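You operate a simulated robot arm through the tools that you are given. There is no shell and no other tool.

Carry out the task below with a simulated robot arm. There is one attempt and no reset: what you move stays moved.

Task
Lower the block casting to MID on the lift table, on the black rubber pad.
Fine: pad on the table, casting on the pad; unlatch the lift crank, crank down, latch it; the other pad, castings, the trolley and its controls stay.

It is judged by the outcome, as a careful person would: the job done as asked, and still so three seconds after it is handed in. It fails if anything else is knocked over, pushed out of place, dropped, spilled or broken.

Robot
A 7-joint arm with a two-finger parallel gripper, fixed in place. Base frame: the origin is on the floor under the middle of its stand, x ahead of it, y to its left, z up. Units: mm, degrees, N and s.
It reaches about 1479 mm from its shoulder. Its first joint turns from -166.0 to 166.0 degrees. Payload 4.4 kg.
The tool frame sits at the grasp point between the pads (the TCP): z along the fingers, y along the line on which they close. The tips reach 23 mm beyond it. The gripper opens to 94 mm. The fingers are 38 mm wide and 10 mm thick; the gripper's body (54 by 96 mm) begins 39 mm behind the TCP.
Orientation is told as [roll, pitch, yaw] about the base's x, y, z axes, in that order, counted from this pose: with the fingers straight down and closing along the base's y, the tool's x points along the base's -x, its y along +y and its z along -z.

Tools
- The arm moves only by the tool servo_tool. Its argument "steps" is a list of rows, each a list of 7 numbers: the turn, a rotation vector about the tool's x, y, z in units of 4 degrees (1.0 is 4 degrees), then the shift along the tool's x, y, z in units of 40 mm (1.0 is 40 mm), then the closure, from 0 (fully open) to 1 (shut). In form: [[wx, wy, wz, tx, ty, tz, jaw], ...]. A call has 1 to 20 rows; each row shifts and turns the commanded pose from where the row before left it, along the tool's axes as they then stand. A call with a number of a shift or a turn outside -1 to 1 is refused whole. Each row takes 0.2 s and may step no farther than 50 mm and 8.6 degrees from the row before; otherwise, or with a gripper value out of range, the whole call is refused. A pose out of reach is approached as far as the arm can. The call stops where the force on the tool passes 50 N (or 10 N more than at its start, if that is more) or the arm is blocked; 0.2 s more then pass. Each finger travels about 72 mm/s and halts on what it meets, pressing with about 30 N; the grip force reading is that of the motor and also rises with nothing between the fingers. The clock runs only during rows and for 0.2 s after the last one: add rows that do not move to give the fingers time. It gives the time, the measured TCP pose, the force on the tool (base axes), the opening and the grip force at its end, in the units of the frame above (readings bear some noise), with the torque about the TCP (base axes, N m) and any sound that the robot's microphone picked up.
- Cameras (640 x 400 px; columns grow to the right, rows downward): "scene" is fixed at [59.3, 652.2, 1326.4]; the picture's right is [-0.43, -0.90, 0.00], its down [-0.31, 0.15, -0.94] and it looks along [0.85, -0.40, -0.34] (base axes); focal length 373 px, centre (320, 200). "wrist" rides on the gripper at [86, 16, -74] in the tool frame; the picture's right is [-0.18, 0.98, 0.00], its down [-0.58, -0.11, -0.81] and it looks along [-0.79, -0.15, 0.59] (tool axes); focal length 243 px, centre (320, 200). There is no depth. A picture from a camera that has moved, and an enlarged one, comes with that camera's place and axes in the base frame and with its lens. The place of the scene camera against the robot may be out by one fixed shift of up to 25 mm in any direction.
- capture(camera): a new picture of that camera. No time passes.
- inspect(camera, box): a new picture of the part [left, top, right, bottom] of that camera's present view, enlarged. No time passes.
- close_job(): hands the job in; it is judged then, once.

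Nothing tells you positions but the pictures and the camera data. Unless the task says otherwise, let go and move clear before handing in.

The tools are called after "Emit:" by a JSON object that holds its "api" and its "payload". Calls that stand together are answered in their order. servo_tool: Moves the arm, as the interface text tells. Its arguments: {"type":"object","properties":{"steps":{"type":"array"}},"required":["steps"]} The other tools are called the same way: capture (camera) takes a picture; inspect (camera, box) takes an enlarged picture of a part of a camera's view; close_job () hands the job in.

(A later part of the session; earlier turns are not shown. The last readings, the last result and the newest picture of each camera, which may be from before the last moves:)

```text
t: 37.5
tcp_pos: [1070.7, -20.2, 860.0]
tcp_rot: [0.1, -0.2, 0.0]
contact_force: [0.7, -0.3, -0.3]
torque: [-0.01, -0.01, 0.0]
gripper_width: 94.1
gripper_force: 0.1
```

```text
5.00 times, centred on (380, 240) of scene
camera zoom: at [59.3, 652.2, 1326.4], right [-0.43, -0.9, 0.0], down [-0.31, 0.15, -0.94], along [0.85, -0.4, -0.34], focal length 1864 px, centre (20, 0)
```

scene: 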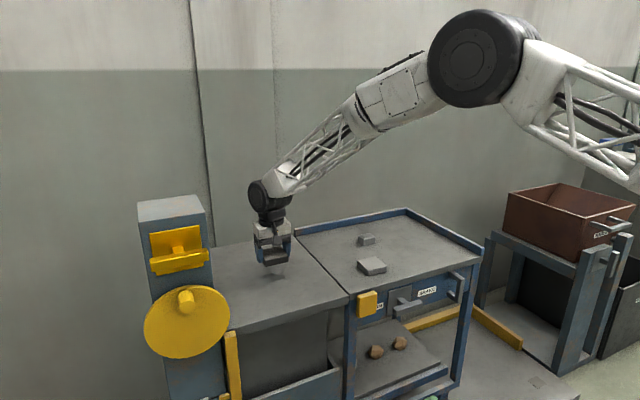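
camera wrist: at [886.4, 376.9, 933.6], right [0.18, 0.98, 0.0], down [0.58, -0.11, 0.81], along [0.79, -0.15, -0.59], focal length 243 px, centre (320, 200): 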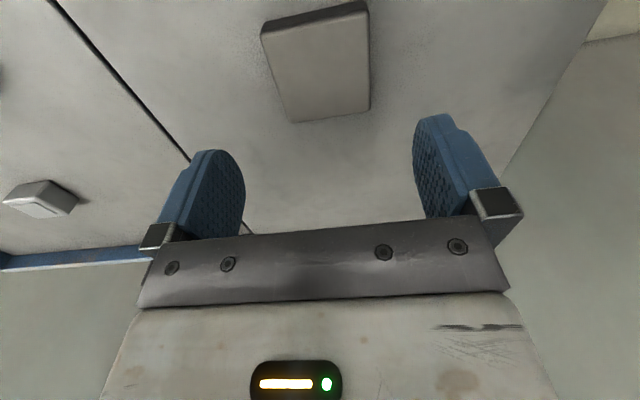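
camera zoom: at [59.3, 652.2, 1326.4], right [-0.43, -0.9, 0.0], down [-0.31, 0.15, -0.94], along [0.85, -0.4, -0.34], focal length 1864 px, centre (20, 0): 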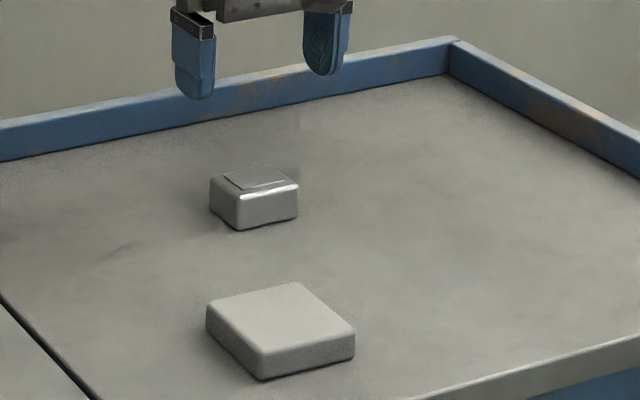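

The casting is centred at (1068.5,-19) and square to the gripper. I'll descend around it.

Emit:
{"api": "servo_tool", "payload": {"steps": [[0, 0, 0, 0.05, 0.03, 0.8, 0], [0, 0, 0, 0, 0, 0.8, 0], [0, 0, 0, 0, 0, 0.5, 0], [0, 0, 0, 0, 0, 0.25, 0], [0, 0, 0, 0, 0, 0, 0]]}}

Emit:
{"api": "inspect", "payload": {"camera": "scene", "box": [330, 200, 430, 280]}}

Emit:
{"api": "capture", "payload": {"camera": "wrist"}}

```text
t: 38.7
tcp_pos: [1068.8, -17.5, 766.1]
tcp_rot: [0.0, -0.1, 0.0]
contact_force: [-0.4, 0.0, -0.8]
torque: [0.0, -0.01, -0.02]
gripper_width: 94.1
gripper_force: 0.0
```

```text
5.00 times, centred on (380, 240) of scene
camera zoom: at [59.3, 652.2, 1326.4], right [-0.43, -0.9, 0.0], down [-0.31, 0.15, -0.94], along [0.85, -0.4, -0.34], focal length 1864 px, centre (20, 0)
```

zoom: 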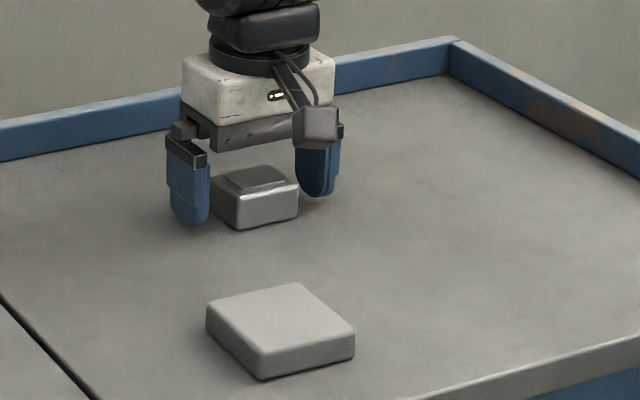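

```text
taken
camera wrist: at [981.0, -1.3, 839.8], right [0.18, 0.98, 0.0], down [0.58, -0.11, 0.81], along [0.79, -0.15, -0.59], focal length 243 px, centre (320, 200)
```

wrist: 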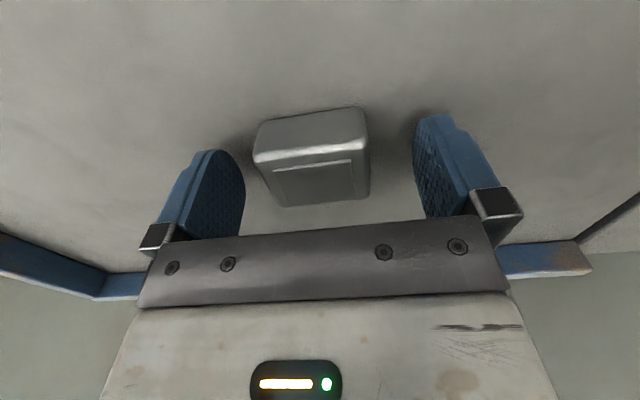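

Emit:
{"api": "servo_tool", "payload": {"steps": [[0, 0, 0, 0, 0, 0.12, 0], [0, 0, 0, 0, 0, 0, 0.2], [0, 0, 0, 0, 0, 0, 0.4], [0, 0, 0, 0, 0, 0, 0.6], [0, 0, 0, 0, 0, 0, 1], [0, 0, 0, 0, 0, 0, 1], [0, 0, 0, 0, 0, 0, 1]]}}

Emit:
{"api": "servo_tool", "payload": {"steps": [[0, 0, 0, 0, 0, -0.05, 1], [0, 0, 0, 0, 0, -0.1, 1], [0, 0, 0, 0, 0, -0.15, 1], [0, 0, 0, 0, 0, -0.2, 1], [0, 0, 0, 0, 0, 0, 1]]}}

Emit:
{"api": "inspect", "payload": {"camera": "scene", "box": [330, 200, 430, 280]}}

Emit:
{"api": "capture", "payload": {"camera": "wrist"}}

```text
t: 40.3
tcp_pos: [1068.8, -18.5, 761.9]
tcp_rot: [0.1, -0.2, 0.0]
contact_force: [0.4, 1.1, 0.7]
torque: [0.01, 0.02, 0.02]
gripper_width: 51.9
gripper_force: 30.1
```

```text
t: 41.5
tcp_pos: [1068.6, -17.9, 780.2]
tcp_rot: [0.0, -0.1, 0.2]
contact_force: [0.2, 0.5, -2.0]
torque: [0.0, 0.0, 0.0]
gripper_width: 51.9
gripper_force: 30.4
```

```text
5.00 times, centred on (380, 240) of scene
camera zoom: at [59.3, 652.2, 1326.4], right [-0.43, -0.9, 0.0], down [-0.31, 0.15, -0.94], along [0.85, -0.4, -0.34], focal length 1864 px, centre (20, 0)
```

zoom: 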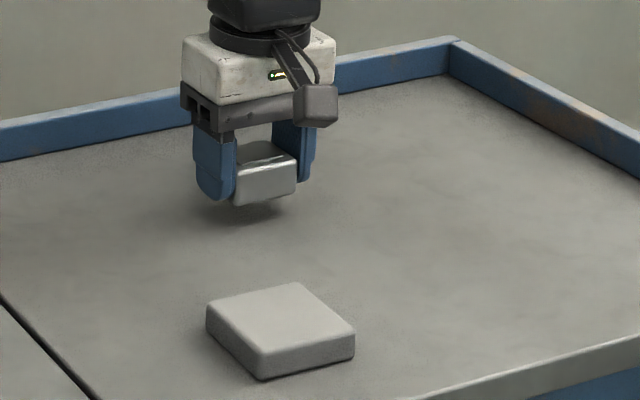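

```text
taken
camera wrist: at [981.1, -1.1, 855.0], right [0.18, 0.98, 0.0], down [0.58, -0.11, 0.81], along [0.79, -0.15, -0.59], focal length 243 px, centre (320, 200)
```

wrist: 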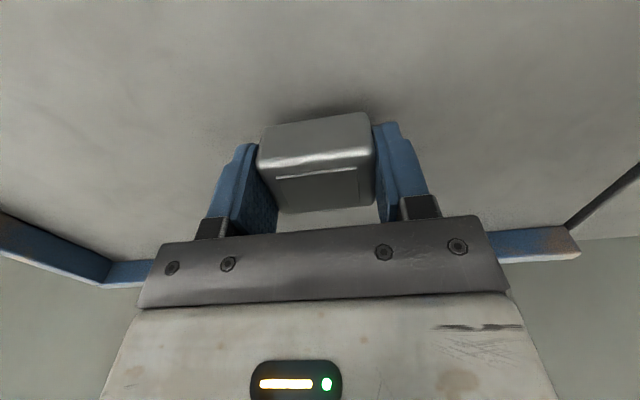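

The casting is held (51.9 mm) and lifting cleanly. I'll raise it and carry it above the black pad at (975,361).

Emit:
{"api": "servo_tool", "payload": {"steps": [[0, 0, 0, 0, 0, -0.3, 1], [0, 0, 0, 0, 0, -0.5, 1], [0, 0, 0, 0, 0, -0.5, 1], [0, 0, 0, 0, 0, -0.3, 1], [0, 0, 0, 0.08, 0.3, 0, 1], [0, 0, 0, 0.14, 0.6, 0, 1], [0, 0, 0, 0.2, 0.8, 0, 1], [0, 0, 0, 0.2, 0.8, 0, 1], [0, 0, 0, 0.2, 0.8, 0, 1], [0, 0, 0, 0.2, 0.8, 0, 1], [0, 0, 0, 0.2, 0.8, 0, 1], [0, 0, 0, 0.2, 0.8, 0, 1], [0, 0, 0, 0.2, 0.8, 0, 1], [0, 0, 0, 0.2, 0.8, 0, 1], [0, 0, 0, 0.2, 0.8, 0, 1], [0, 0, 0, 0.2, 0.7, 0, 1], [0, 0, 0, 0.13, 0.47, 0, 1], [0, 0, 0, 0, 0.22, 0, 1], [0, 0, 0, 0, 0, 0, 1]]}}

Emit:
{"api": "capture", "payload": {"camera": "wrist"}}

Emit:
{"api": "inspect", "payload": {"camera": "scene", "box": [230, 220, 330, 300]}}

```text
t: 45.5
tcp_pos: [974.0, 362.3, 844.5]
tcp_rot: [0.0, -0.1, 0.1]
contact_force: [-0.8, -0.1, -0.7]
torque: [0.02, -0.02, -0.01]
gripper_width: 51.4
gripper_force: 29.8
```

```text
taken
camera wrist: at [886.8, 378.7, 918.7], right [0.18, 0.98, 0.0], down [0.58, -0.11, 0.81], along [0.79, -0.15, -0.59], focal length 243 px, centre (320, 200)
```

wrist: 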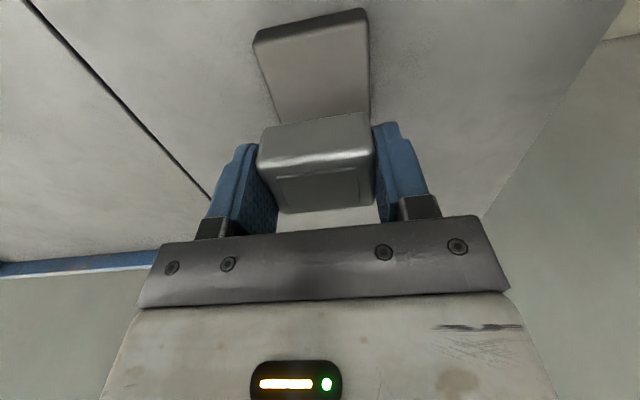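

```text
5.00 times, centred on (280, 260) of scene
camera zoom: at [59.3, 652.2, 1326.4], right [-0.43, -0.9, 0.0], down [-0.31, 0.15, -0.94], along [0.85, -0.4, -0.34], focal length 1864 px, centre (520, -100)
```

zoom: 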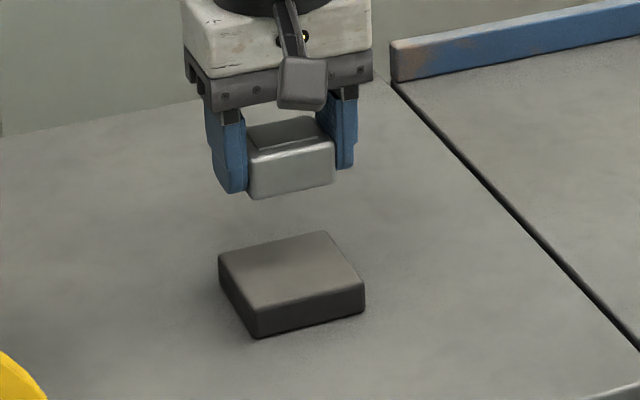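

Emit:
{"api": "servo_tool", "payload": {"steps": [[0, 0, 0, 0, 0, 0.3, 1], [0, 0, 0, 0, 0, 0.45, 1], [0, 0, 0, 0, 0, 0.35, 1], [0, 0, 0, 0, 0, 0.2, 1], [0, 0, 0, 0, 0, 0.05, 1], [0, 0, 0, 0, 0, 0, 1]]}}

Emit:
{"api": "inspect", "payload": {"camera": "scene", "box": [230, 220, 330, 300]}}

```text
t: 46.9
tcp_pos: [975.5, 361.7, 790.6]
tcp_rot: [-0.1, -0.1, 0.1]
contact_force: [0.9, -0.7, -2.0]
torque: [-0.02, 0.01, -0.01]
gripper_width: 52.0
gripper_force: 30.3
```

```text
5.00 times, centred on (280, 260) of scene
camera zoom: at [59.3, 652.2, 1326.4], right [-0.43, -0.9, 0.0], down [-0.31, 0.15, -0.94], along [0.85, -0.4, -0.34], focal length 1864 px, centre (520, -100)
```

zoom: 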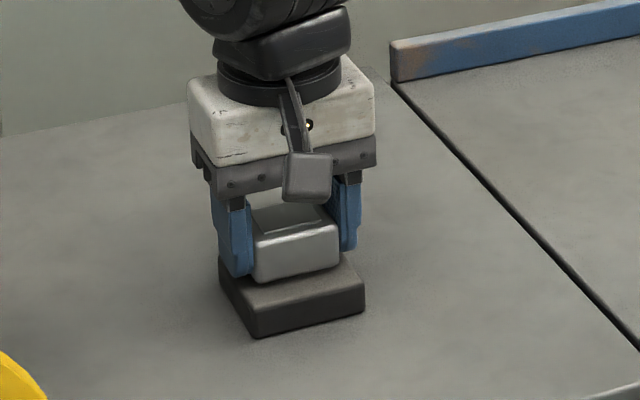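

Emit:
{"api": "servo_tool", "payload": {"steps": [[0, 0, 0, 0, 0, 0.05, 1], [0, 0, 0, 0, 0, 0.03, 1], [0, 0, 0, 0, 0, 0, 1]]}}

Emit:
{"api": "servo_tool", "payload": {"steps": [[0, 0, 0, 0, 0, 0.03, 1], [0, 0, 0, 0, 0, 0, 1]]}}

```text
t: 47.7
tcp_pos: [974.5, 361.8, 786.4]
tcp_rot: [0.0, -0.1, 0.1]
contact_force: [-0.3, 0.1, -1.4]
torque: [0.01, -0.03, 0.0]
gripper_width: 51.8
gripper_force: 29.9
```

```text
t: 48.3
tcp_pos: [974.0, 362.5, 786.1]
tcp_rot: [0.1, -0.2, 0.1]
contact_force: [-2.7, -2.0, 6.2]
torque: [-0.08, 0.13, 0.01]
gripper_width: 51.6
gripper_force: 30.6
```

The casting now rests on the pad (contact at TCP≈786). I'll open gently and retreat upward.

Emit:
{"api": "servo_tool", "payload": {"steps": [[0, 0, 0, 0, 0, 0, 0.6], [0, 0, 0, 0, 0, 0, 0.3], [0, 0, 0, 0, 0, 0, 0], [0, 0, 0, 0, 0, 0, 0], [0, 0, 0, 0, 0, 0, 0], [0, 0, 0, 0, 0, -0.2, 0], [0, 0, 0, 0, 0, -0.6, 0], [0, 0, 0, 0, 0, -0.8, 0], [0, 0, 0, 0, 0, -0.8, 0]]}}

Emit:
{"api": "inspect", "payload": {"camera": "scene", "box": [230, 220, 330, 300]}}

Emit:
{"api": "capture", "payload": {"camera": "wrist"}}

```text
t: 50.3
tcp_pos: [974.2, 362.5, 881.9]
tcp_rot: [-0.1, 0.1, 0.1]
contact_force: [0.6, 0.3, -1.4]
torque: [0.05, 0.0, 0.01]
gripper_width: 93.8
gripper_force: 0.1
```

```text
5.00 times, centred on (280, 260) of scene
camera zoom: at [59.3, 652.2, 1326.4], right [-0.43, -0.9, 0.0], down [-0.31, 0.15, -0.94], along [0.85, -0.4, -0.34], focal length 1864 px, centre (520, -100)
```

zoom: 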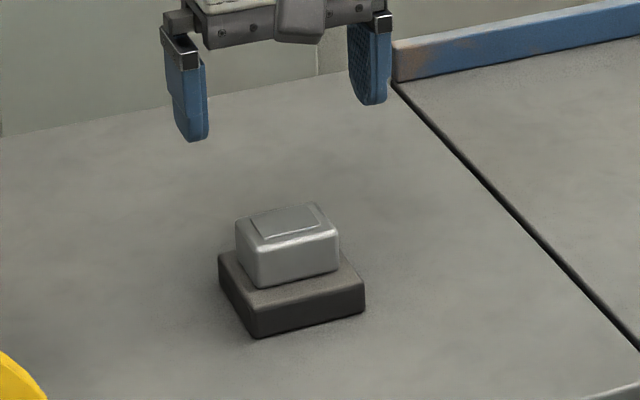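

```text
taken
camera wrist: at [886.5, 378.5, 956.4], right [0.18, 0.98, 0.0], down [0.58, -0.11, 0.81], along [0.79, -0.15, -0.59], focal length 243 px, centre (320, 200)
```

wrist: 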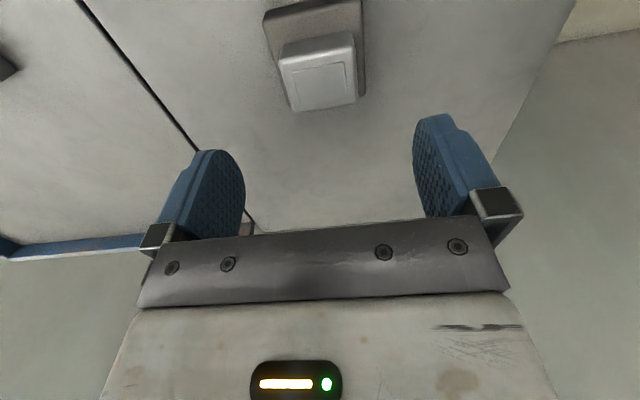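

The casting sits centred on the black pad. Next is the latch: I'll rise and back out toward −x first, then slide left in front of the column.

Emit:
{"api": "servo_tool", "payload": {"steps": [[0, 0, 0, 0.5, 0, -0.7, 0], [0, 0, 0, 0.9, 0, -0.4, 0], [0, 0, 0, 0.9, 0, -0.4, 0], [0, 0, 0, 0.9, 0, -0.4, 0], [0, 0, 0, 0.9, 0, -0.4, 0], [0, 0, 0, 0.9, 0, -0.4, 0], [0, 0, 0, 1, 0, -0.4, 0], [0, 0, 0, 1, 0, -0.4, 0], [0, 0, 0, 1, 0, -0.3, 0], [0, 0, 0, 1, 0, -0.3, 0], [0, -1, 0, 0, 1, 0, 0], [0, -1, 0, 0, 1, 0, 0], [0, -1, 0, 0, 1, 0, 0], [0, -1, 0, 0, 1, 0, 0], [0, -1, 0, 0, 1, 0, 0], [0, -1, 0, 0, 1, 0, 0], [0, -1, 0, 0, 0.6, 0, 0]]}}

Emit:
{"api": "capture", "payload": {"camera": "wrist"}}

Emit:
{"api": "inspect", "payload": {"camera": "wrist", "box": [240, 80, 420, 230]}}

Emit:
{"api": "capture", "payload": {"camera": "scene"}}

```text
t: 53.9
tcp_pos: [613.5, 627.1, 1045.4]
tcp_rot: [0.0, -28.2, -0.1]
contact_force: [0.4, 0.6, 0.1]
torque: [-0.01, 0.0, -0.02]
gripper_width: 94.2
gripper_force: 0.1
```

```text
taken
camera wrist: at [501.1, 642.3, 1070.4], right [0.16, 0.98, 0.09], down [0.13, -0.11, 0.99], along [0.98, -0.15, -0.15], focal length 243 px, centre (320, 200)
```

wrist: 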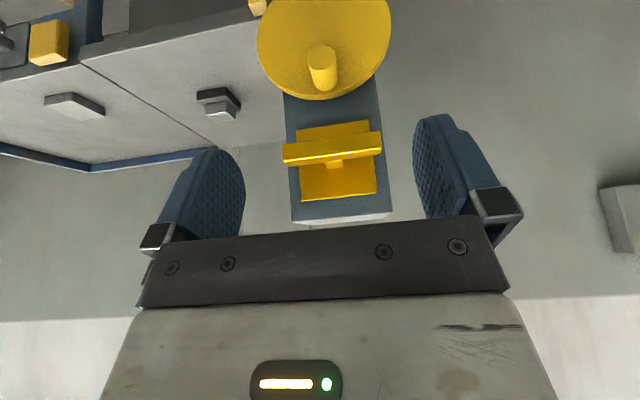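

```text
2.67 times, centred on (330, 155) of wrist
camera zoom: at [501.1, 642.3, 1070.4], right [0.16, 0.98, 0.09], down [0.13, -0.11, 0.99], along [0.98, -0.15, -0.15], focal length 647 px, centre (293, 320)
```

zoom: 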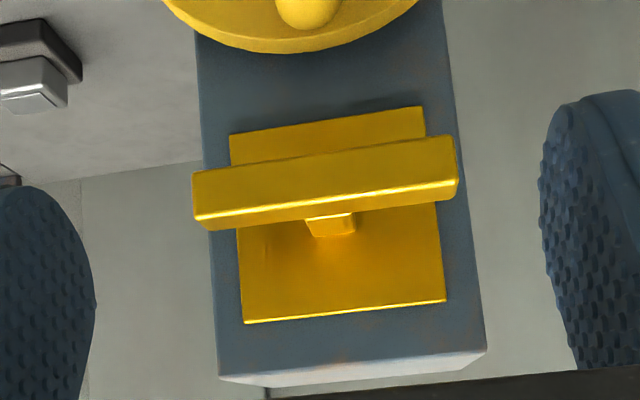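

```text
taken
```

scene: 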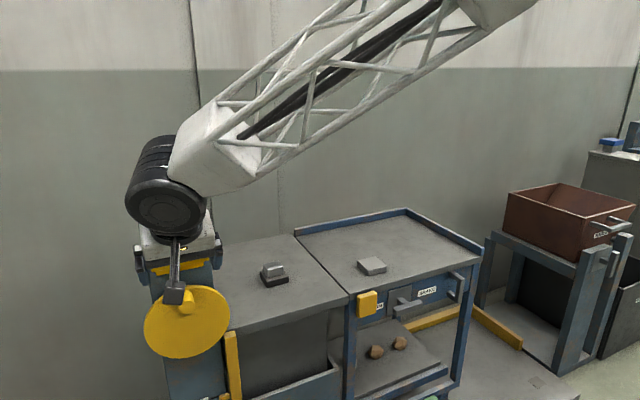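

The latch is a T-bar: about 110 mm long, 20 mm thick, centred near (765,622,974), on a ~20 mm stem from a plate at x≈805. I'll swing the fingers to point forward (+x) in free space before approaching it.

Emit:
{"api": "servo_tool", "payload": {"steps": [[0, -1, 0, 0, 0, 0, 0], [0, -1, 0, 0, 0, 0, 0], [0, -1, 0, 0, 0, 0, 0], [0, -1, 0, 0, 0, 0, 0], [0, -1, 0, 0, 0, 0, 0], [0, -1, 0, 0, 0, 0, 0], [0, -1, 0, 0, 0, 0, 0], [0, -1, 0, 0, 0, 0, 0], [0, -1, 0, 0, 0, 0, 0], [0, -1, 0, 0, 0, 0, 0], [0, -1, 0, 0, 0, 0, 0], [0, -1, 0, 0, 0, 0, 0], [0, -1, 0, 0, 0, 0, 0], [0, -1, 0, 0, 0, 0, 0], [0, -1, 0, 0, 0, 0, 0], [0, -0.5, 0, 0, 0, 0, 0]]}}

Emit:
{"api": "capture", "payload": {"camera": "wrist"}}

Emit:
{"api": "capture", "payload": {"camera": "scene"}}

```text
t: 57.3
tcp_pos: [612.9, 626.5, 1045.2]
tcp_rot: [178.9, -89.8, -178.8]
contact_force: [0.1, -0.8, -0.4]
torque: [0.01, -0.01, -0.01]
gripper_width: 94.1
gripper_force: 0.1
```

```text
taken
camera wrist: at [538.2, 642.2, 958.6], right [0.0, 0.98, 0.18], down [-0.81, -0.11, 0.58], along [0.59, -0.15, 0.79], focal length 243 px, centre (320, 200)
```

wrist: 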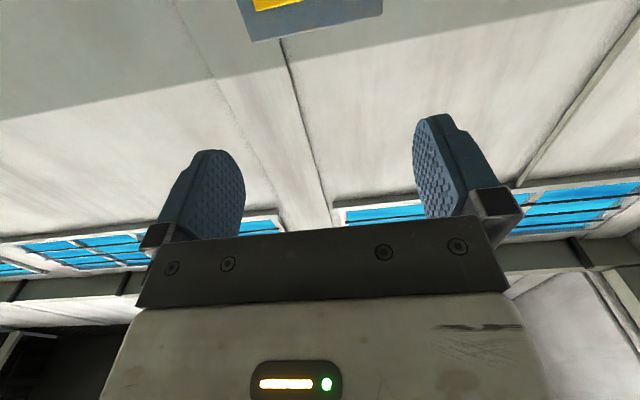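

```text
taken
```

scene: 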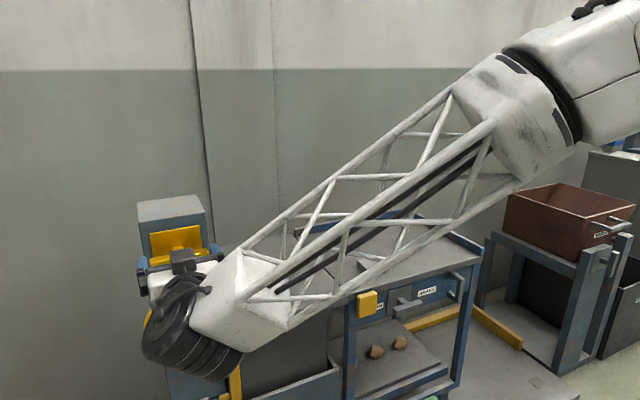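

The fingers now point along +x. I'll roll the gripper 90° about its axis so it closes vertically on the T-bar.

Emit:
{"api": "servo_tool", "payload": {"steps": [[0, 0, 1, 0, 0, 0, 0], [0, 0, 1, 0, 0, 0, 0], [0, 0, 1, 0, 0, 0, 0], [0, 0, 1, 0, 0, 0, 0], [0, 0, 1, 0, 0, 0, 0], [0, 0, 1, 0, 0, 0, 0], [0, 0, 1, 0, 0, 0, 0], [0, 0, 1, 0, 0, 0, 0], [0, 0, 1, 0, 0, 0, 0], [0, 0, 1, 0, 0, 0, 0], [0, 0, 1, 0, 0, 0, 0], [0, 0, 1, 0, 0, 0, 0], [0, 0, 1, 0, 0, 0, 0], [0, 0, 1, 0, 0, 0, 0], [0, 0, 1, 0, 0, 0, 0], [0, 0, 1, 0, 0, 0, 0], [0, 0, 1, 0, 0, 0, 0], [0, 0, 1, 0, 0, 0, 0], [0, 0, 1, 0, 0, 0, 0], [0, 0, 1, 0, 0, 0, 0]]}}

Emit:
{"api": "servo_tool", "payload": {"steps": [[0, 0, 1, 0, 0, 0, 0], [0, 0, 1, 0, 0, 0, 0], [0, 0, 0.5, 0, 0, 0, 0], [0, 0, 0, 0, 0, 0, 0]]}}

Emit:
{"api": "capture", "payload": {"camera": "wrist"}}

Emit:
{"api": "capture", "payload": {"camera": "scene"}}

```text
t: 61.5
tcp_pos: [620.9, 659.6, 1114.2]
tcp_rot: [86.6, -29.8, -89.7]
contact_force: [0.1, -0.4, 0.4]
torque: [-0.02, 0.01, 0.01]
gripper_width: 94.0
gripper_force: 0.0
out of reach, approached as far as the arm can: row 13, 14, 15, 16, 17, 18, 19, 20
```

```text
t: 62.5
tcp_pos: [626.6, 672.7, 1141.8]
tcp_rot: [85.2, -25.3, -89.9]
contact_force: [-0.7, 0.2, 0.4]
torque: [-0.02, 0.03, -0.02]
gripper_width: 93.8
gripper_force: 0.1
out of reach, approached as far as the arm can: row 1, 2, 3
```

```text
taken
camera wrist: at [552.8, 761.2, 1124.9], right [0.08, 0.25, 0.96], down [-0.81, -0.54, 0.21], along [0.58, -0.8, 0.16], focal length 243 px, centre (320, 200)
```

wrist: 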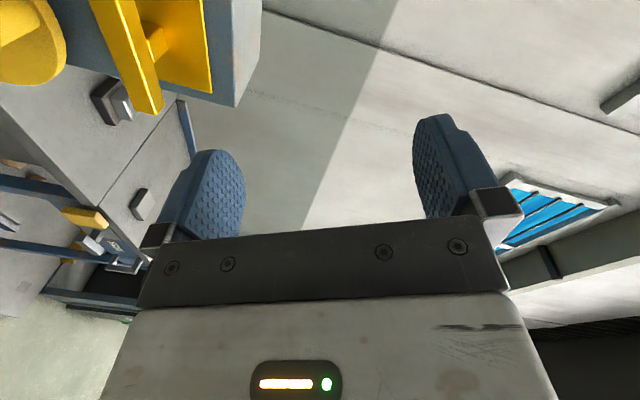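

```text
taken
```

scene: 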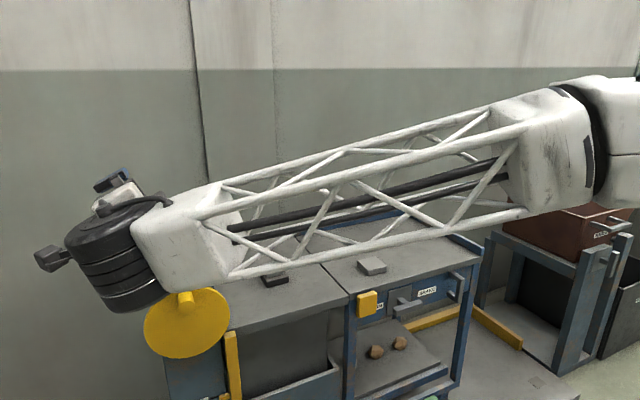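

That roll direction is out of the arm's reach. I'll roll back and try the opposite direction.

Emit:
{"api": "servo_tool", "payload": {"steps": [[0, 0, -1, 0, 0, 0, 0], [0, 0, -1, 0, 0, 0, 0], [0, 0, -1, 0, 0, 0, 0], [0, 0, -1, 0, 0, 0, 0], [0, 0, -1, 0, 0, 0, 0], [0, 0, -1, 0, 0, 0, 0], [0, 0, -1, 0, 0, 0, 0], [0, 0, -1, 0, 0, 0, 0], [0, 0, -1, 0, 0, 0, 0], [0, 0, -1, 0, 0, 0, 0], [0, 0, -1, 0, 0, 0, 0], [0, 0, -1, 0, 0, 0, 0], [0, 0, -1, 0, 0, 0, 0], [0, 0, -1, 0, 0, 0, 0], [0, 0, -1, 0, 0, 0, 0], [0, 0, -1, 0, 0, 0, 0], [0, 0, -1, 0, 0, 0, 0], [0, 0, -1, 0, 0, 0, 0], [0, 0, -1, 0, 0, 0, 0], [0, 0, -1, 0, 0, 0, 0]]}}

Emit:
{"api": "capture", "payload": {"camera": "scene"}}

```text
t: 66.7
tcp_pos: [626.7, 674.1, 1141.2]
tcp_rot: [-75.5, -74.6, 74.2]
contact_force: [0.0, -0.1, 0.1]
torque: [-0.01, -0.01, 0.01]
gripper_width: 93.9
gripper_force: 0.1
```

```text
taken
```

scene: 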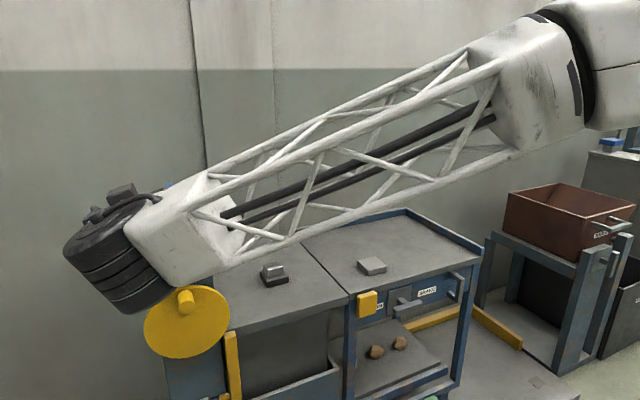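

Emit:
{"api": "servo_tool", "payload": {"steps": [[-0.18, -1, 0, 0, 0, 0, 0], [0, 0, 0, 0.935, -0.088, 0.03, 0], [0, 0, 0, 0.935, -0.088, 0.03, 0], [0, 0, 0, 0.935, -0.088, 0.03, 0], [0, 0, 0, 0.935, -0.088, 0.03, 0], [0, 0, -1, 0, 0, 0, 0], [0, 0, -1, 0, 0, 0, 0], [0, 0, -1, 0, 0, 0, 0], [0, 0, -1, 0, 0, 0, 0], [0, 0, -1, 0, 0, 0, 0]]}}

Emit:
{"api": "capture", "payload": {"camera": "scene"}}

```text
t: 68.9
tcp_pos: [631.4, 620.3, 1001.1]
tcp_rot: [-89.8, -55.1, 89.7]
contact_force: [-0.7, 0.2, 0.7]
torque: [-0.01, -0.02, 0.02]
gripper_width: 94.1
gripper_force: 0.0
```

```text
taken
```

scene: 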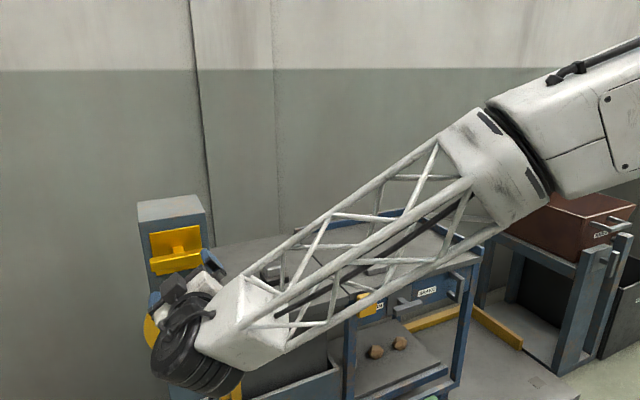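

Emit:
{"api": "servo_tool", "payload": {"steps": [[0, 0, -1, 0, 0, 0, 0], [0, 0, -1, 0, 0, 0, 0], [0, 0, -1, 0, 0, 0, 0], [0, 0, -1, 0, 0, 0, 0], [0, 0, -1, 0, 0, 0, 0], [0, 0, -1, 0, 0, 0, 0], [0, 0, -1, 0, 0, 0, 0]]}}

Emit:
{"api": "servo_tool", "payload": {"steps": [[0, 0, -1, 0, 0, 0, 0], [0, 0, -1, 0, 0, 0, 0], [0, 0, -1, 0, 0, 0, 0]]}}

Emit:
{"api": "servo_tool", "payload": {"steps": [[0, 0, -1, 0, 0, 0, 0], [0, 0, -1, 0, 0, 0, 0], [0, 0, -1, 0, 0, 0, 0], [0, 0, -0.8, 0, 0, 0, 0]]}}

Emit:
{"api": "capture", "payload": {"camera": "scene"}}

Emit:
{"api": "capture", "payload": {"camera": "wrist"}}

```text
t: 70.5
tcp_pos: [631.6, 621.7, 1000.3]
tcp_rot: [-89.9, -27.1, 89.9]
contact_force: [0.4, -0.2, -0.3]
torque: [0.02, 0.02, 0.03]
gripper_width: 93.8
gripper_force: 0.0
```

```text
t: 71.3
tcp_pos: [631.2, 621.2, 1001.2]
tcp_rot: [-89.9, -15.0, 89.9]
contact_force: [-0.7, -0.5, -1.0]
torque: [-0.03, -0.01, 0.01]
gripper_width: 93.6
gripper_force: 0.1
```

```text
t: 72.3
tcp_pos: [631.7, 622.8, 1000.3]
tcp_rot: [-89.9, 0.1, 89.9]
contact_force: [-0.6, -0.2, 0.4]
torque: [0.02, 0.02, 0.0]
gripper_width: 94.1
gripper_force: 0.1
```

```text
taken
```

scene: 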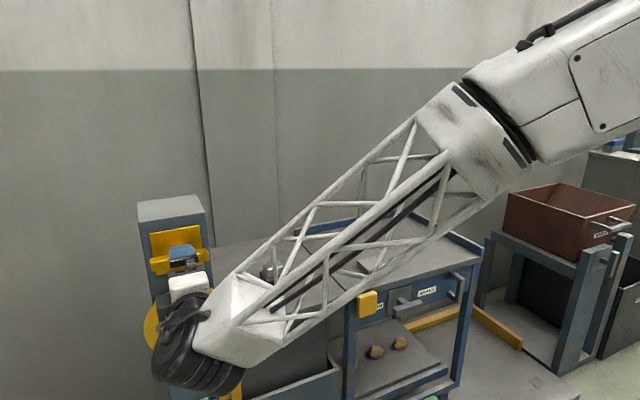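

```text
taken
camera wrist: at [555.5, 535.3, 984.7], right [0.0, 0.18, -0.98], down [-0.81, 0.58, 0.11], along [0.59, 0.79, 0.15], focal length 243 px, centre (320, 200)
```

wrist: 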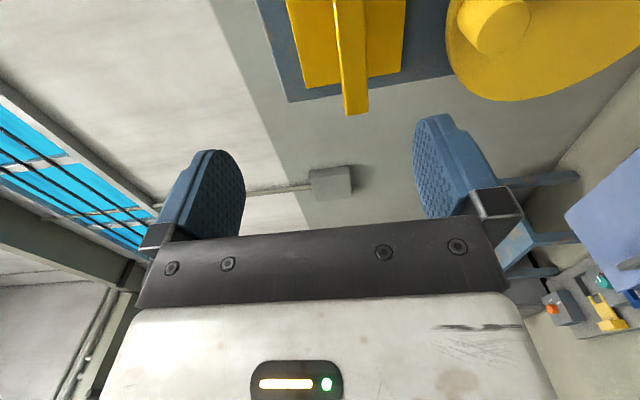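

The gripper now faces the column with vertical closing. I'll zoom in on the T-bar end-on to set the height precisely.

Emit:
{"api": "inspect", "payload": {"camera": "wrist", "box": [250, 0, 480, 140]}}

```text
2.78 times, centred on (365, 70) of wrist
camera zoom: at [555.5, 535.3, 984.7], right [0.0, 0.18, -0.98], down [-0.81, 0.58, 0.11], along [0.59, 0.79, 0.15], focal length 675 px, centre (195, 562)
```

zoom: 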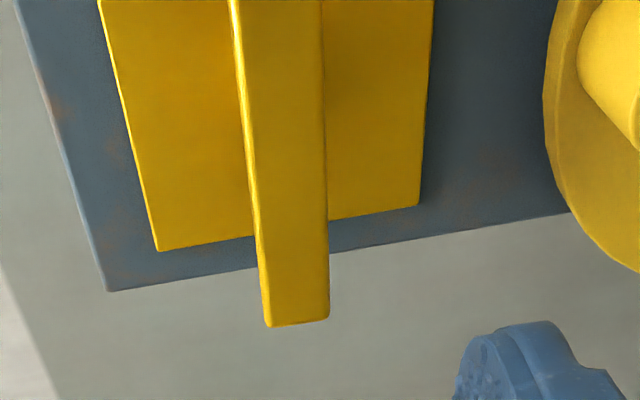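

Bar front face is at x≈758, z 965–986, with the plate at x≈801. I'll move to z=975 and advance so the fingers straddle the bar, TCP at x≈764.

Emit:
{"api": "servo_tool", "payload": {"steps": [[0, 0, 0, 0, 0.32, 0, 0], [0, 0, 0, 0, 0.31, 0, 0], [0, 0, 0, 0, 0, 0.8, 0], [0, 0, 0, 0, 0, 0.8, 0], [0, 0, 0, 0, 0, 0.7, 0], [0, 0, 0, 0, 0, 0.5, 0], [0, 0, 0, 0, 0, 0.3, 0], [0, 0, 0, 0, 0, 0.1, 0], [0, 0, 0, 0, 0, 0, 0]]}}

Emit:
{"api": "capture", "payload": {"camera": "wrist"}}

Emit:
{"api": "inspect", "payload": {"camera": "scene", "box": [120, 190, 260, 340]}}

```text
t: 74.3
tcp_pos: [760.4, 621.7, 976.0]
tcp_rot: [-89.9, 0.0, 90.0]
contact_force: [0.3, 0.0, 0.3]
torque: [0.02, 0.02, -0.03]
gripper_width: 94.0
gripper_force: 0.1
```

```text
taken
camera wrist: at [684.3, 535.4, 959.1], right [0.0, 0.18, -0.98], down [-0.81, 0.58, 0.11], along [0.59, 0.79, 0.15], focal length 243 px, centre (320, 200)
```

wrist: 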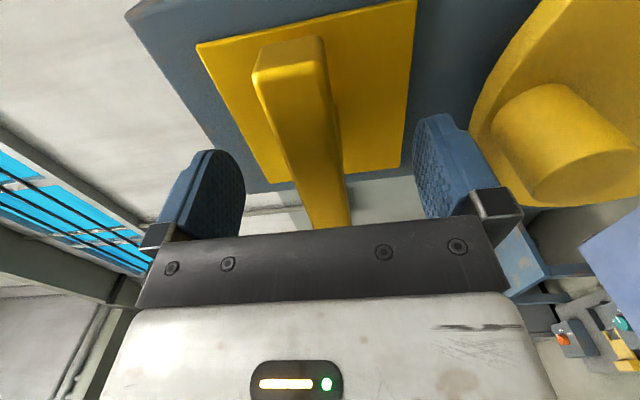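

```text
2.67 times, centred on (190, 265) of scene
camera zoom: at [59.3, 652.2, 1326.4], right [-0.43, -0.9, 0.0], down [-0.31, 0.15, -0.94], along [0.85, -0.4, -0.34], focal length 994 px, centre (667, 27)
```

zoom: 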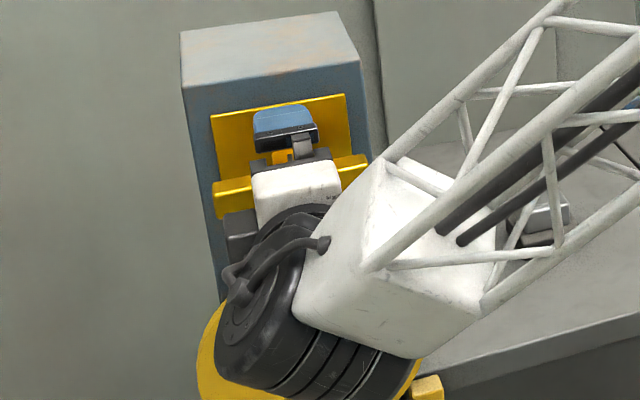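

The fingers straddle the bar, well centred. I'll close on it.

Emit:
{"api": "servo_tool", "payload": {"steps": [[0, 0, 0, 0, 0, 0, 0.3], [0, 0, 0, 0, 0, 0, 0.5], [0, 0, 0, 0, 0, 0, 0.7], [0, 0, 0, 0, 0, 0, 0.9], [0, 0, 0, 0, 0, 0, 1], [0, 0, 0, 0, 0, 0, 1]]}}

Emit:
{"api": "capture", "payload": {"camera": "wrist"}}

```text
t: 75.7
tcp_pos: [758.7, 621.9, 975.0]
tcp_rot: [-89.9, 0.0, 89.9]
contact_force: [1.1, 2.1, -4.6]
torque: [0.07, -0.89, 0.08]
gripper_width: 22.0
gripper_force: 44.6
```

```text
taken
camera wrist: at [684.2, 535.3, 958.9], right [0.0, 0.18, -0.98], down [-0.81, 0.58, 0.11], along [0.59, 0.79, 0.15], focal length 243 px, centre (320, 200)
```

wrist: 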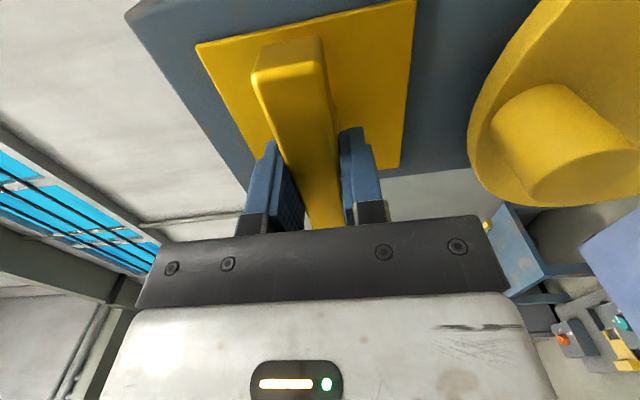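

Gripped at 22 mm. I'll test gently whether the handle turns, starting with 4° one way and reading the torque.

Emit:
{"api": "servo_tool", "payload": {"steps": [[0, 0, 0.5, 0, 0, 0, 1], [0, 0, 0.5, 0, 0, 0, 1], [0, 0, 0, 0, 0, 0, 1]]}}

Emit:
{"api": "capture", "payload": {"camera": "wrist"}}

```text
t: 76.5
tcp_pos: [759.3, 620.7, 974.4]
tcp_rot: [-89.9, -4.0, 89.9]
contact_force: [11.1, 0.4, -3.1]
torque: [0.02, -0.81, 1.2]
gripper_width: 22.2
gripper_force: 45.2
```

```text
taken
camera wrist: at [684.1, 536.7, 952.9], right [0.0, 0.25, -0.97], down [-0.81, 0.57, 0.15], along [0.59, 0.78, 0.2], focal length 243 px, centre (320, 200)
```

wrist: 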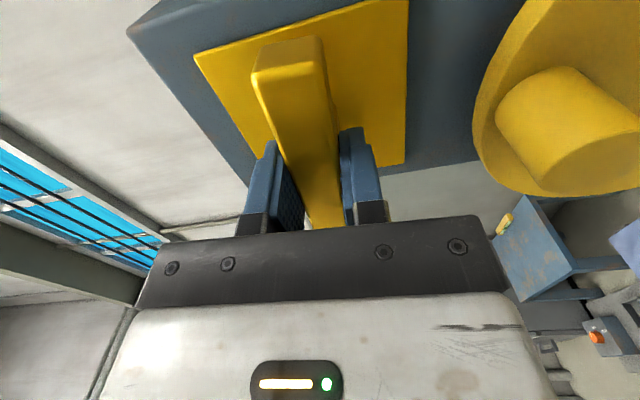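

The handle turned with the gripper and with almost no torque about x, so it's a rotary T-latch. I'll keep turning in the same direction in small batches while watching the loads.

Emit:
{"api": "servo_tool", "payload": {"steps": [[0, 0, 0.7, 0, 0, 0, 1], [0, 0, 0.7, 0, 0, 0, 1], [0, 0, 0.7, 0, 0, 0, 1], [0, 0, 0.7, 0, 0, 0, 1], [0, 0, 0, 0, 0, 0, 1]]}}

Emit:
{"api": "capture", "payload": {"camera": "wrist"}}

```text
t: 77.7
tcp_pos: [759.2, 621.8, 975.6]
tcp_rot: [-89.9, -15.2, 89.9]
contact_force: [14.1, -4.2, -0.2]
torque: [0.01, -0.73, -0.35]
gripper_width: 22.1
gripper_force: 44.8
```

```text
taken
camera wrist: at [684.1, 542.6, 937.0], right [0.0, 0.44, -0.9], down [-0.8, 0.53, 0.26], along [0.59, 0.72, 0.35], focal length 243 px, centre (320, 200)
```

wrist: 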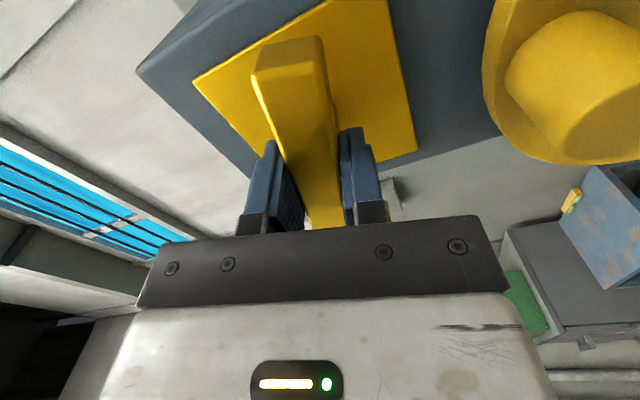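

Emit:
{"api": "servo_tool", "payload": {"steps": [[0, 0, 0.8, 0, 0, 0, 1], [0, 0, 0.8, 0, 0, 0, 1], [0, 0, 0.8, 0, 0, 0, 1], [0, 0, 0.8, 0, 0, 0, 1], [0, 0, 0.8, 0, 0, 0, 1], [0, 0, 0.8, 0, 0, 0, 1], [0, 0, 0, 0, 0, 0, 1]]}}

Emit:
{"api": "servo_tool", "payload": {"steps": [[0, 0, 0.8, 0, 0, 0, 1], [0, 0, 0.8, 0, 0, 0, 1], [0, 0, 0.8, 0, 0, 0, 1], [0, 0, 0.8, 0, 0, 0, 1], [0, 0, 0.8, 0, 0, 0, 1], [0, 0, 0.8, 0, 0, 0, 1], [0, 0, 0, 0, 0, 0, 1]]}}

Emit:
{"api": "capture", "payload": {"camera": "wrist"}}

Emit:
{"api": "capture", "payload": {"camera": "scene"}}

```text
t: 79.3
tcp_pos: [759.8, 620.3, 975.3]
tcp_rot: [-89.9, -34.5, 89.8]
contact_force: [31.3, 1.5, 5.6]
torque: [-0.02, -0.65, 0.49]
gripper_width: 21.9
gripper_force: 45.2
```

```text
t: 80.9
tcp_pos: [759.0, 621.8, 975.9]
tcp_rot: [-89.8, -53.7, 89.8]
contact_force: [24.5, -25.6, 20.7]
torque: [-0.01, 0.55, -0.2]
gripper_width: 22.0
gripper_force: 44.9
```

```text
taken
camera wrist: at [684.0, 583.2, 896.7], right [0.0, 0.9, -0.43], down [-0.8, 0.26, 0.53], along [0.59, 0.35, 0.73], focal length 243 px, centre (320, 200)
```

wrist: 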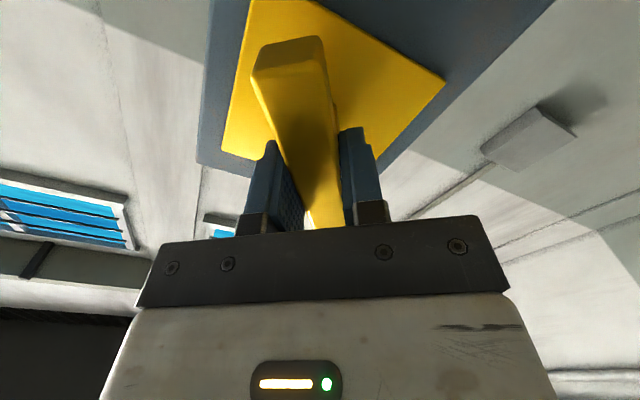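

```text
taken
```

scene: 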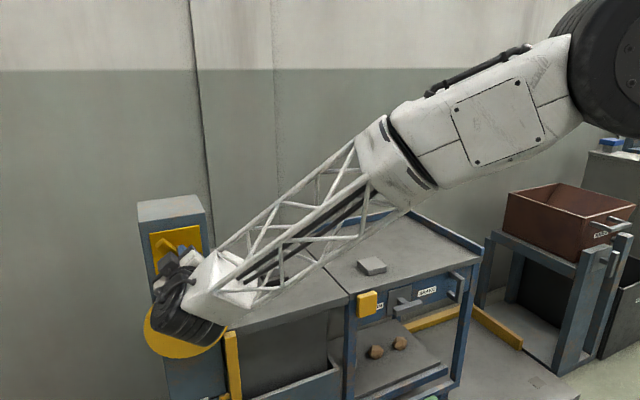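

The latch is turning freely (torque about x ≈ 0), but side force is building because my TCP is slightly off its pivot. I'll shift about 1.5 mm toward −y to relieve it and check.

Emit:
{"api": "servo_tool", "payload": {"steps": [[0, 0, 0, 0.022, -0.03, 0.02, 1], [0, 0, 0, 0, 0, 0, 1]]}}

```text
t: 81.5
tcp_pos: [760.1, 620.8, 976.3]
tcp_rot: [-89.8, -53.5, 89.9]
contact_force: [9.9, -9.3, 23.5]
torque: [-0.06, 0.65, -0.87]
gripper_width: 22.0
gripper_force: 44.8
```

Emit:
{"api": "servo_tool", "payload": {"steps": [[0, 0, 0, -0.02, -0.03, 0.015, 1], [0, 0, 0, 0, 0, 0, 1]]}}

```text
t: 82.1
tcp_pos: [759.7, 621.2, 975.9]
tcp_rot: [-89.8, -53.5, 89.7]
contact_force: [-1.9, 15.1, 9.4]
torque: [-0.04, -1.58, 0.41]
gripper_width: 22.1
gripper_force: 44.7
```

Forces are low now. I'll continue turning toward vertical.

Emit:
{"api": "servo_tool", "payload": {"steps": [[0, 0, 0.8, 0, 0, 0, 1], [0, 0, 0.8, 0, 0, 0, 1], [0, 0, 0.8, 0, 0, 0, 1], [0, 0, 0.8, 0, 0, 0, 1], [0, 0, 0, 0, 0, 0, 1]]}}

Emit:
{"api": "capture", "payload": {"camera": "wrist"}}

```text
t: 83.4
tcp_pos: [761.2, 620.2, 975.8]
tcp_rot: [-89.7, -66.5, 89.7]
contact_force: [-10.3, 5.4, 2.9]
torque: [0.0, 0.11, -0.61]
gripper_width: 22.2
gripper_force: 45.0
stopped in row 5: the force on the tool passed its limit at 51 N (the readings are from after the stop); the commanded pose is now the measured one
```

```text
taken
camera wrist: at [684.2, 601.0, 890.4], right [0.0, 0.97, -0.22], down [-0.8, 0.13, 0.58], along [0.59, 0.18, 0.78], focal length 243 px, centre (320, 200)
```

wrist: 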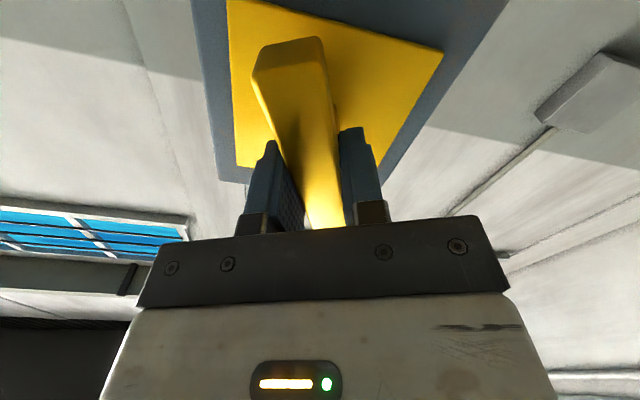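

Emit:
{"api": "servo_tool", "payload": {"steps": [[0, 0, 0.5, 0, 0, 0, 1], [0, 0, 0.5, 0, 0, 0, 1], [0, 0, 0, 0, 0, 0, 1]]}}

Emit:
{"api": "servo_tool", "payload": {"steps": [[0, 0, 0.5, 0, 0, 0, 1], [0, 0, 0.5, 0, 0, 0, 1], [0, 0, 0, 0, 0, 0, 1]]}}

```text
t: 84.2
tcp_pos: [761.0, 620.7, 976.8]
tcp_rot: [-89.4, -70.4, 89.6]
contact_force: [-20.4, 2.0, 1.8]
torque: [-0.03, -1.16, -0.23]
gripper_width: 21.9
gripper_force: 45.5
```

```text
t: 85.0
tcp_pos: [761.3, 620.6, 976.5]
tcp_rot: [-89.2, -74.3, 89.4]
contact_force: [-24.6, 3.7, 0.0]
torque: [0.02, -0.83, -0.28]
gripper_width: 21.9
gripper_force: 45.1
```

Emit:
{"api": "servo_tool", "payload": {"steps": [[0, 0, 0.4, 0, 0, -0.03, 1], [0, 0, 0.5, 0, 0, -0.02, 1], [0, 0, 0, 0, 0, 0, 1]]}}

Emit:
{"api": "servo_tool", "payload": {"steps": [[0, 0, 0.5, 0, 0, 0, 1], [0, 0, 0.5, 0, 0, 0, 1], [0, 0, 0, 0, 0, 0, 1]]}}

```text
t: 85.7
tcp_pos: [760.7, 621.2, 976.8]
tcp_rot: [-89.0, -78.1, 89.1]
contact_force: [24.6, 15.5, -7.5]
torque: [0.04, -0.23, 0.06]
gripper_width: 21.9
gripper_force: 45.1
stopped in row 3: the force on the tool passed its limit at 52 N (the readings are from after the stop); the commanded pose is now the measured one
```

```text
t: 86.5
tcp_pos: [758.4, 620.7, 975.3]
tcp_rot: [-88.6, -82.1, 88.7]
contact_force: [34.9, 13.5, -9.4]
torque: [0.03, -0.42, 0.12]
gripper_width: 21.9
gripper_force: 45.0
```

Emit:
{"api": "servo_tool", "payload": {"steps": [[0, 0, 0.3, 0, 0, 0.02, 1], [0, 0, 0.3, 0, 0, 0, 1], [0, 0, 0, 0, 0, 0, 1]]}}

Emit:
{"api": "servo_tool", "payload": {"steps": [[0, 0, 0.4, 0, 0, 0, 1], [0, 0, 0.4, 0, 0, 0, 1], [0, 0, 0, 0, 0, 0, 1]]}}

Emit:
{"api": "capture", "payload": {"camera": "wrist"}}

Emit:
{"api": "inspect", "payload": {"camera": "scene", "box": [120, 180, 360, 400]}}

```text
t: 87.3
tcp_pos: [760.4, 620.2, 976.7]
tcp_rot: [-88.1, -84.5, 88.2]
contact_force: [9.0, 0.8, -2.5]
torque: [0.05, 1.08, -0.24]
gripper_width: 22.0
gripper_force: 44.4
```

```text
t: 88.1
tcp_pos: [759.8, 620.3, 976.0]
tcp_rot: [-85.0, -87.6, 85.1]
contact_force: [-1.3, -1.8, -9.5]
torque: [-0.01, -1.31, 0.12]
gripper_width: 21.8
gripper_force: 45.4
```

```text
taken
camera wrist: at [684.1, 633.1, 889.2], right [0.0, 0.99, 0.14], down [-0.8, -0.09, 0.59], along [0.59, -0.12, 0.8], focal length 243 px, centre (320, 200)
```

wrist: 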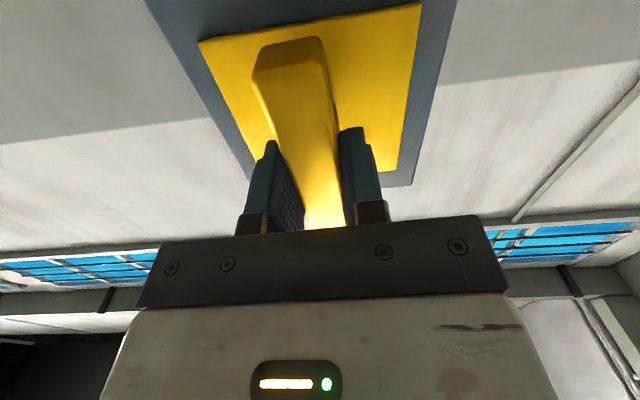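

```text
1.82 times, centred on (240, 290) of scene
camera zoom: at [59.3, 652.2, 1326.4], right [-0.43, -0.9, 0.0], down [-0.31, 0.15, -0.94], along [0.85, -0.4, -0.34], focal length 678 px, centre (466, 36)
```

zoom: 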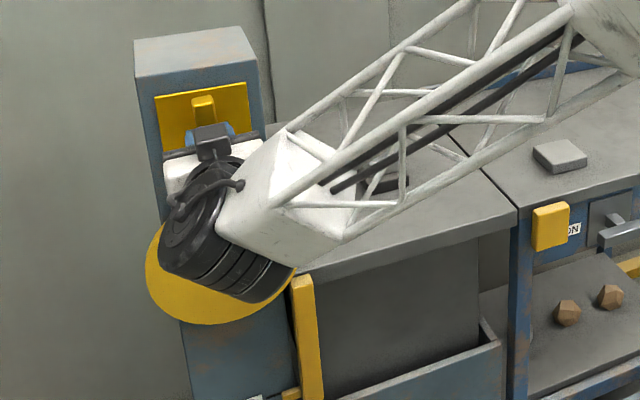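

The bar is now almost vertical (≈88°). I'll go a little further to find whether there's an end stop at 90°.

Emit:
{"api": "servo_tool", "payload": {"steps": [[0, 0, 0.4, 0, 0, 0, 1], [0, 0, 0.3, 0, 0, 0, 1], [0, 0, 0, 0, 0, 0, 1]]}}

Emit:
{"api": "servo_tool", "payload": {"steps": [[0, 0, 0.5, 0, 0, 0, 1], [0, 0, 0.5, 0, 0, 0, 1], [0, 0, 0, 0, 0, 0, 1]]}}

Emit:
{"api": "capture", "payload": {"camera": "wrist"}}

```text
t: 88.9
tcp_pos: [759.3, 621.5, 977.0]
tcp_rot: [66.4, -89.4, -66.5]
contact_force: [-13.5, -7.9, -7.8]
torque: [-0.83, 1.1, -0.15]
gripper_width: 21.8
gripper_force: 45.2
```

```text
t: 89.7
tcp_pos: [759.7, 620.9, 977.1]
tcp_rot: [88.0, -85.5, -88.0]
contact_force: [-21.1, -15.2, -3.9]
torque: [-2.1, -0.25, -0.13]
gripper_width: 24.2
gripper_force: 45.2
```

```text
taken
camera wrist: at [684.3, 643.3, 891.8], right [0.0, 0.97, 0.26], down [-0.8, -0.15, 0.57], along [0.59, -0.21, 0.78], focal length 243 px, centre (320, 200)
```

wrist: 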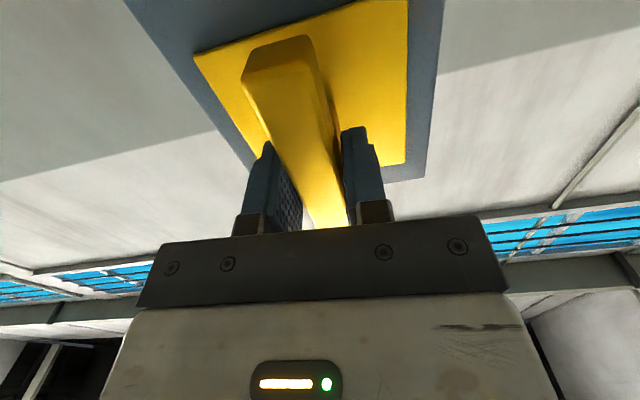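

An end stop at ~90° shows clearly (torque −2.1 N·m), so vertical is the unlatched end. I'll relax back a few degrees, open, and back away.

Emit:
{"api": "servo_tool", "payload": {"steps": [[0, 0, -0.5, 0, 0, 0, 1], [0, 0, -0.5, 0, 0, 0, 1], [0, 0, 0, 0, 0, 0, 1]]}}

Emit:
{"api": "servo_tool", "payload": {"steps": [[0, 0, 0, 0, 0, 0, 0.6], [0, 0, 0, 0, 0, 0, 0.3], [0, 0, 0, 0, 0, 0, 0], [0, 0, 0, 0, 0, 0, 0], [0, 0, 0, 0, 0, 0, 0]]}}

Emit:
{"api": "capture", "payload": {"camera": "wrist"}}

```text
t: 90.5
tcp_pos: [760.4, 620.5, 978.7]
tcp_rot: [71.1, -89.5, -71.2]
contact_force: [-7.0, -4.2, -4.1]
torque: [-0.88, 0.17, -0.16]
gripper_width: 22.0
gripper_force: 44.8
```

```text
t: 91.7
tcp_pos: [760.0, 620.6, 977.3]
tcp_rot: [69.8, -89.5, -69.8]
contact_force: [-0.4, 0.3, 0.2]
torque: [0.01, 0.02, -0.03]
gripper_width: 93.8
gripper_force: 0.1
```

```text
taken
camera wrist: at [684.4, 637.2, 890.4], right [0.0, 0.98, 0.19], down [-0.8, -0.11, 0.58], along [0.59, -0.15, 0.79], focal length 243 px, centre (320, 200)
```

wrist: 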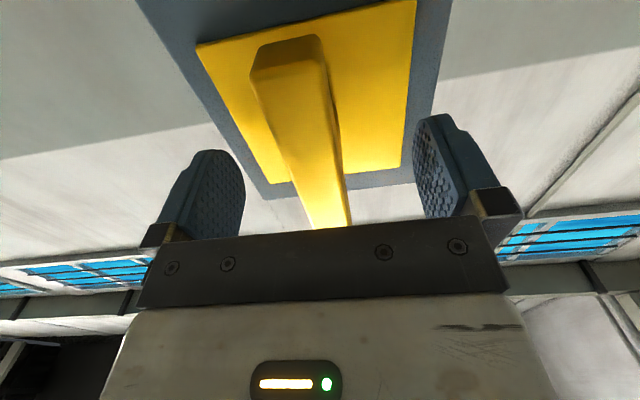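

The bar is vertical and released cleanly. I'll back away 110 mm and check the scene before going to the crank peg.

Emit:
{"api": "servo_tool", "payload": {"steps": [[0, 0, 0, 0, 0, -0.3, 0], [0, 0, 0, 0, 0, -0.6, 0], [0, 0, 0, 0, 0, -0.9, 0], [0, 0, 0, 0, 0, -0.9, 0], [0, 0, 0, 0, 0, 0, 0]]}}

Emit:
{"api": "capture", "payload": {"camera": "scene"}}

Emit:
{"api": "capture", "payload": {"camera": "wrist"}}

```text
t: 92.9
tcp_pos: [652.0, 620.1, 975.4]
tcp_rot: [69.4, -89.5, -69.4]
contact_force: [-0.2, 0.3, 0.6]
torque: [0.0, 0.02, 0.0]
gripper_width: 94.1
gripper_force: 0.1
```

```text
taken
```

scene: 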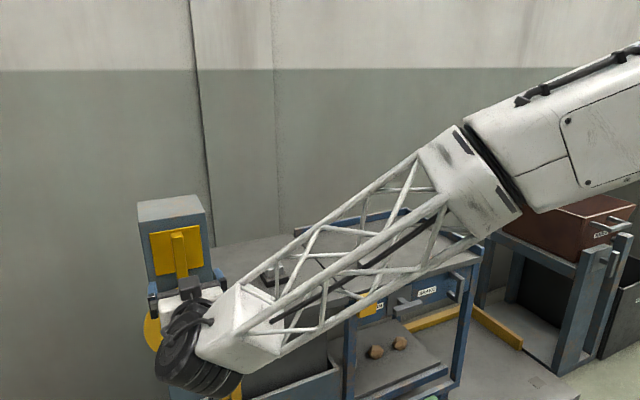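

```text
taken
camera wrist: at [576.4, 637.1, 890.4], right [0.0, 0.98, 0.19], down [-0.8, -0.11, 0.58], along [0.59, -0.15, 0.79], focal length 243 px, centre (320, 200)
```

wrist: 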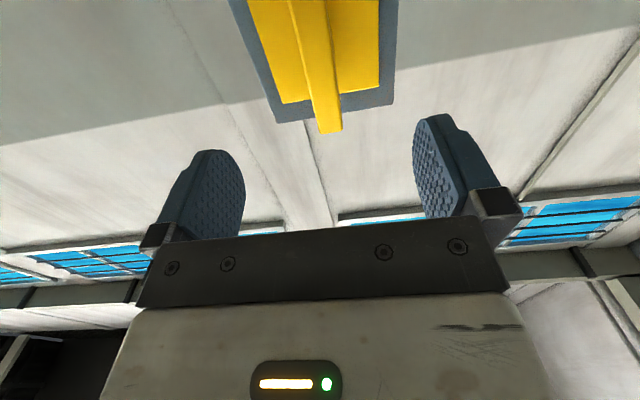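

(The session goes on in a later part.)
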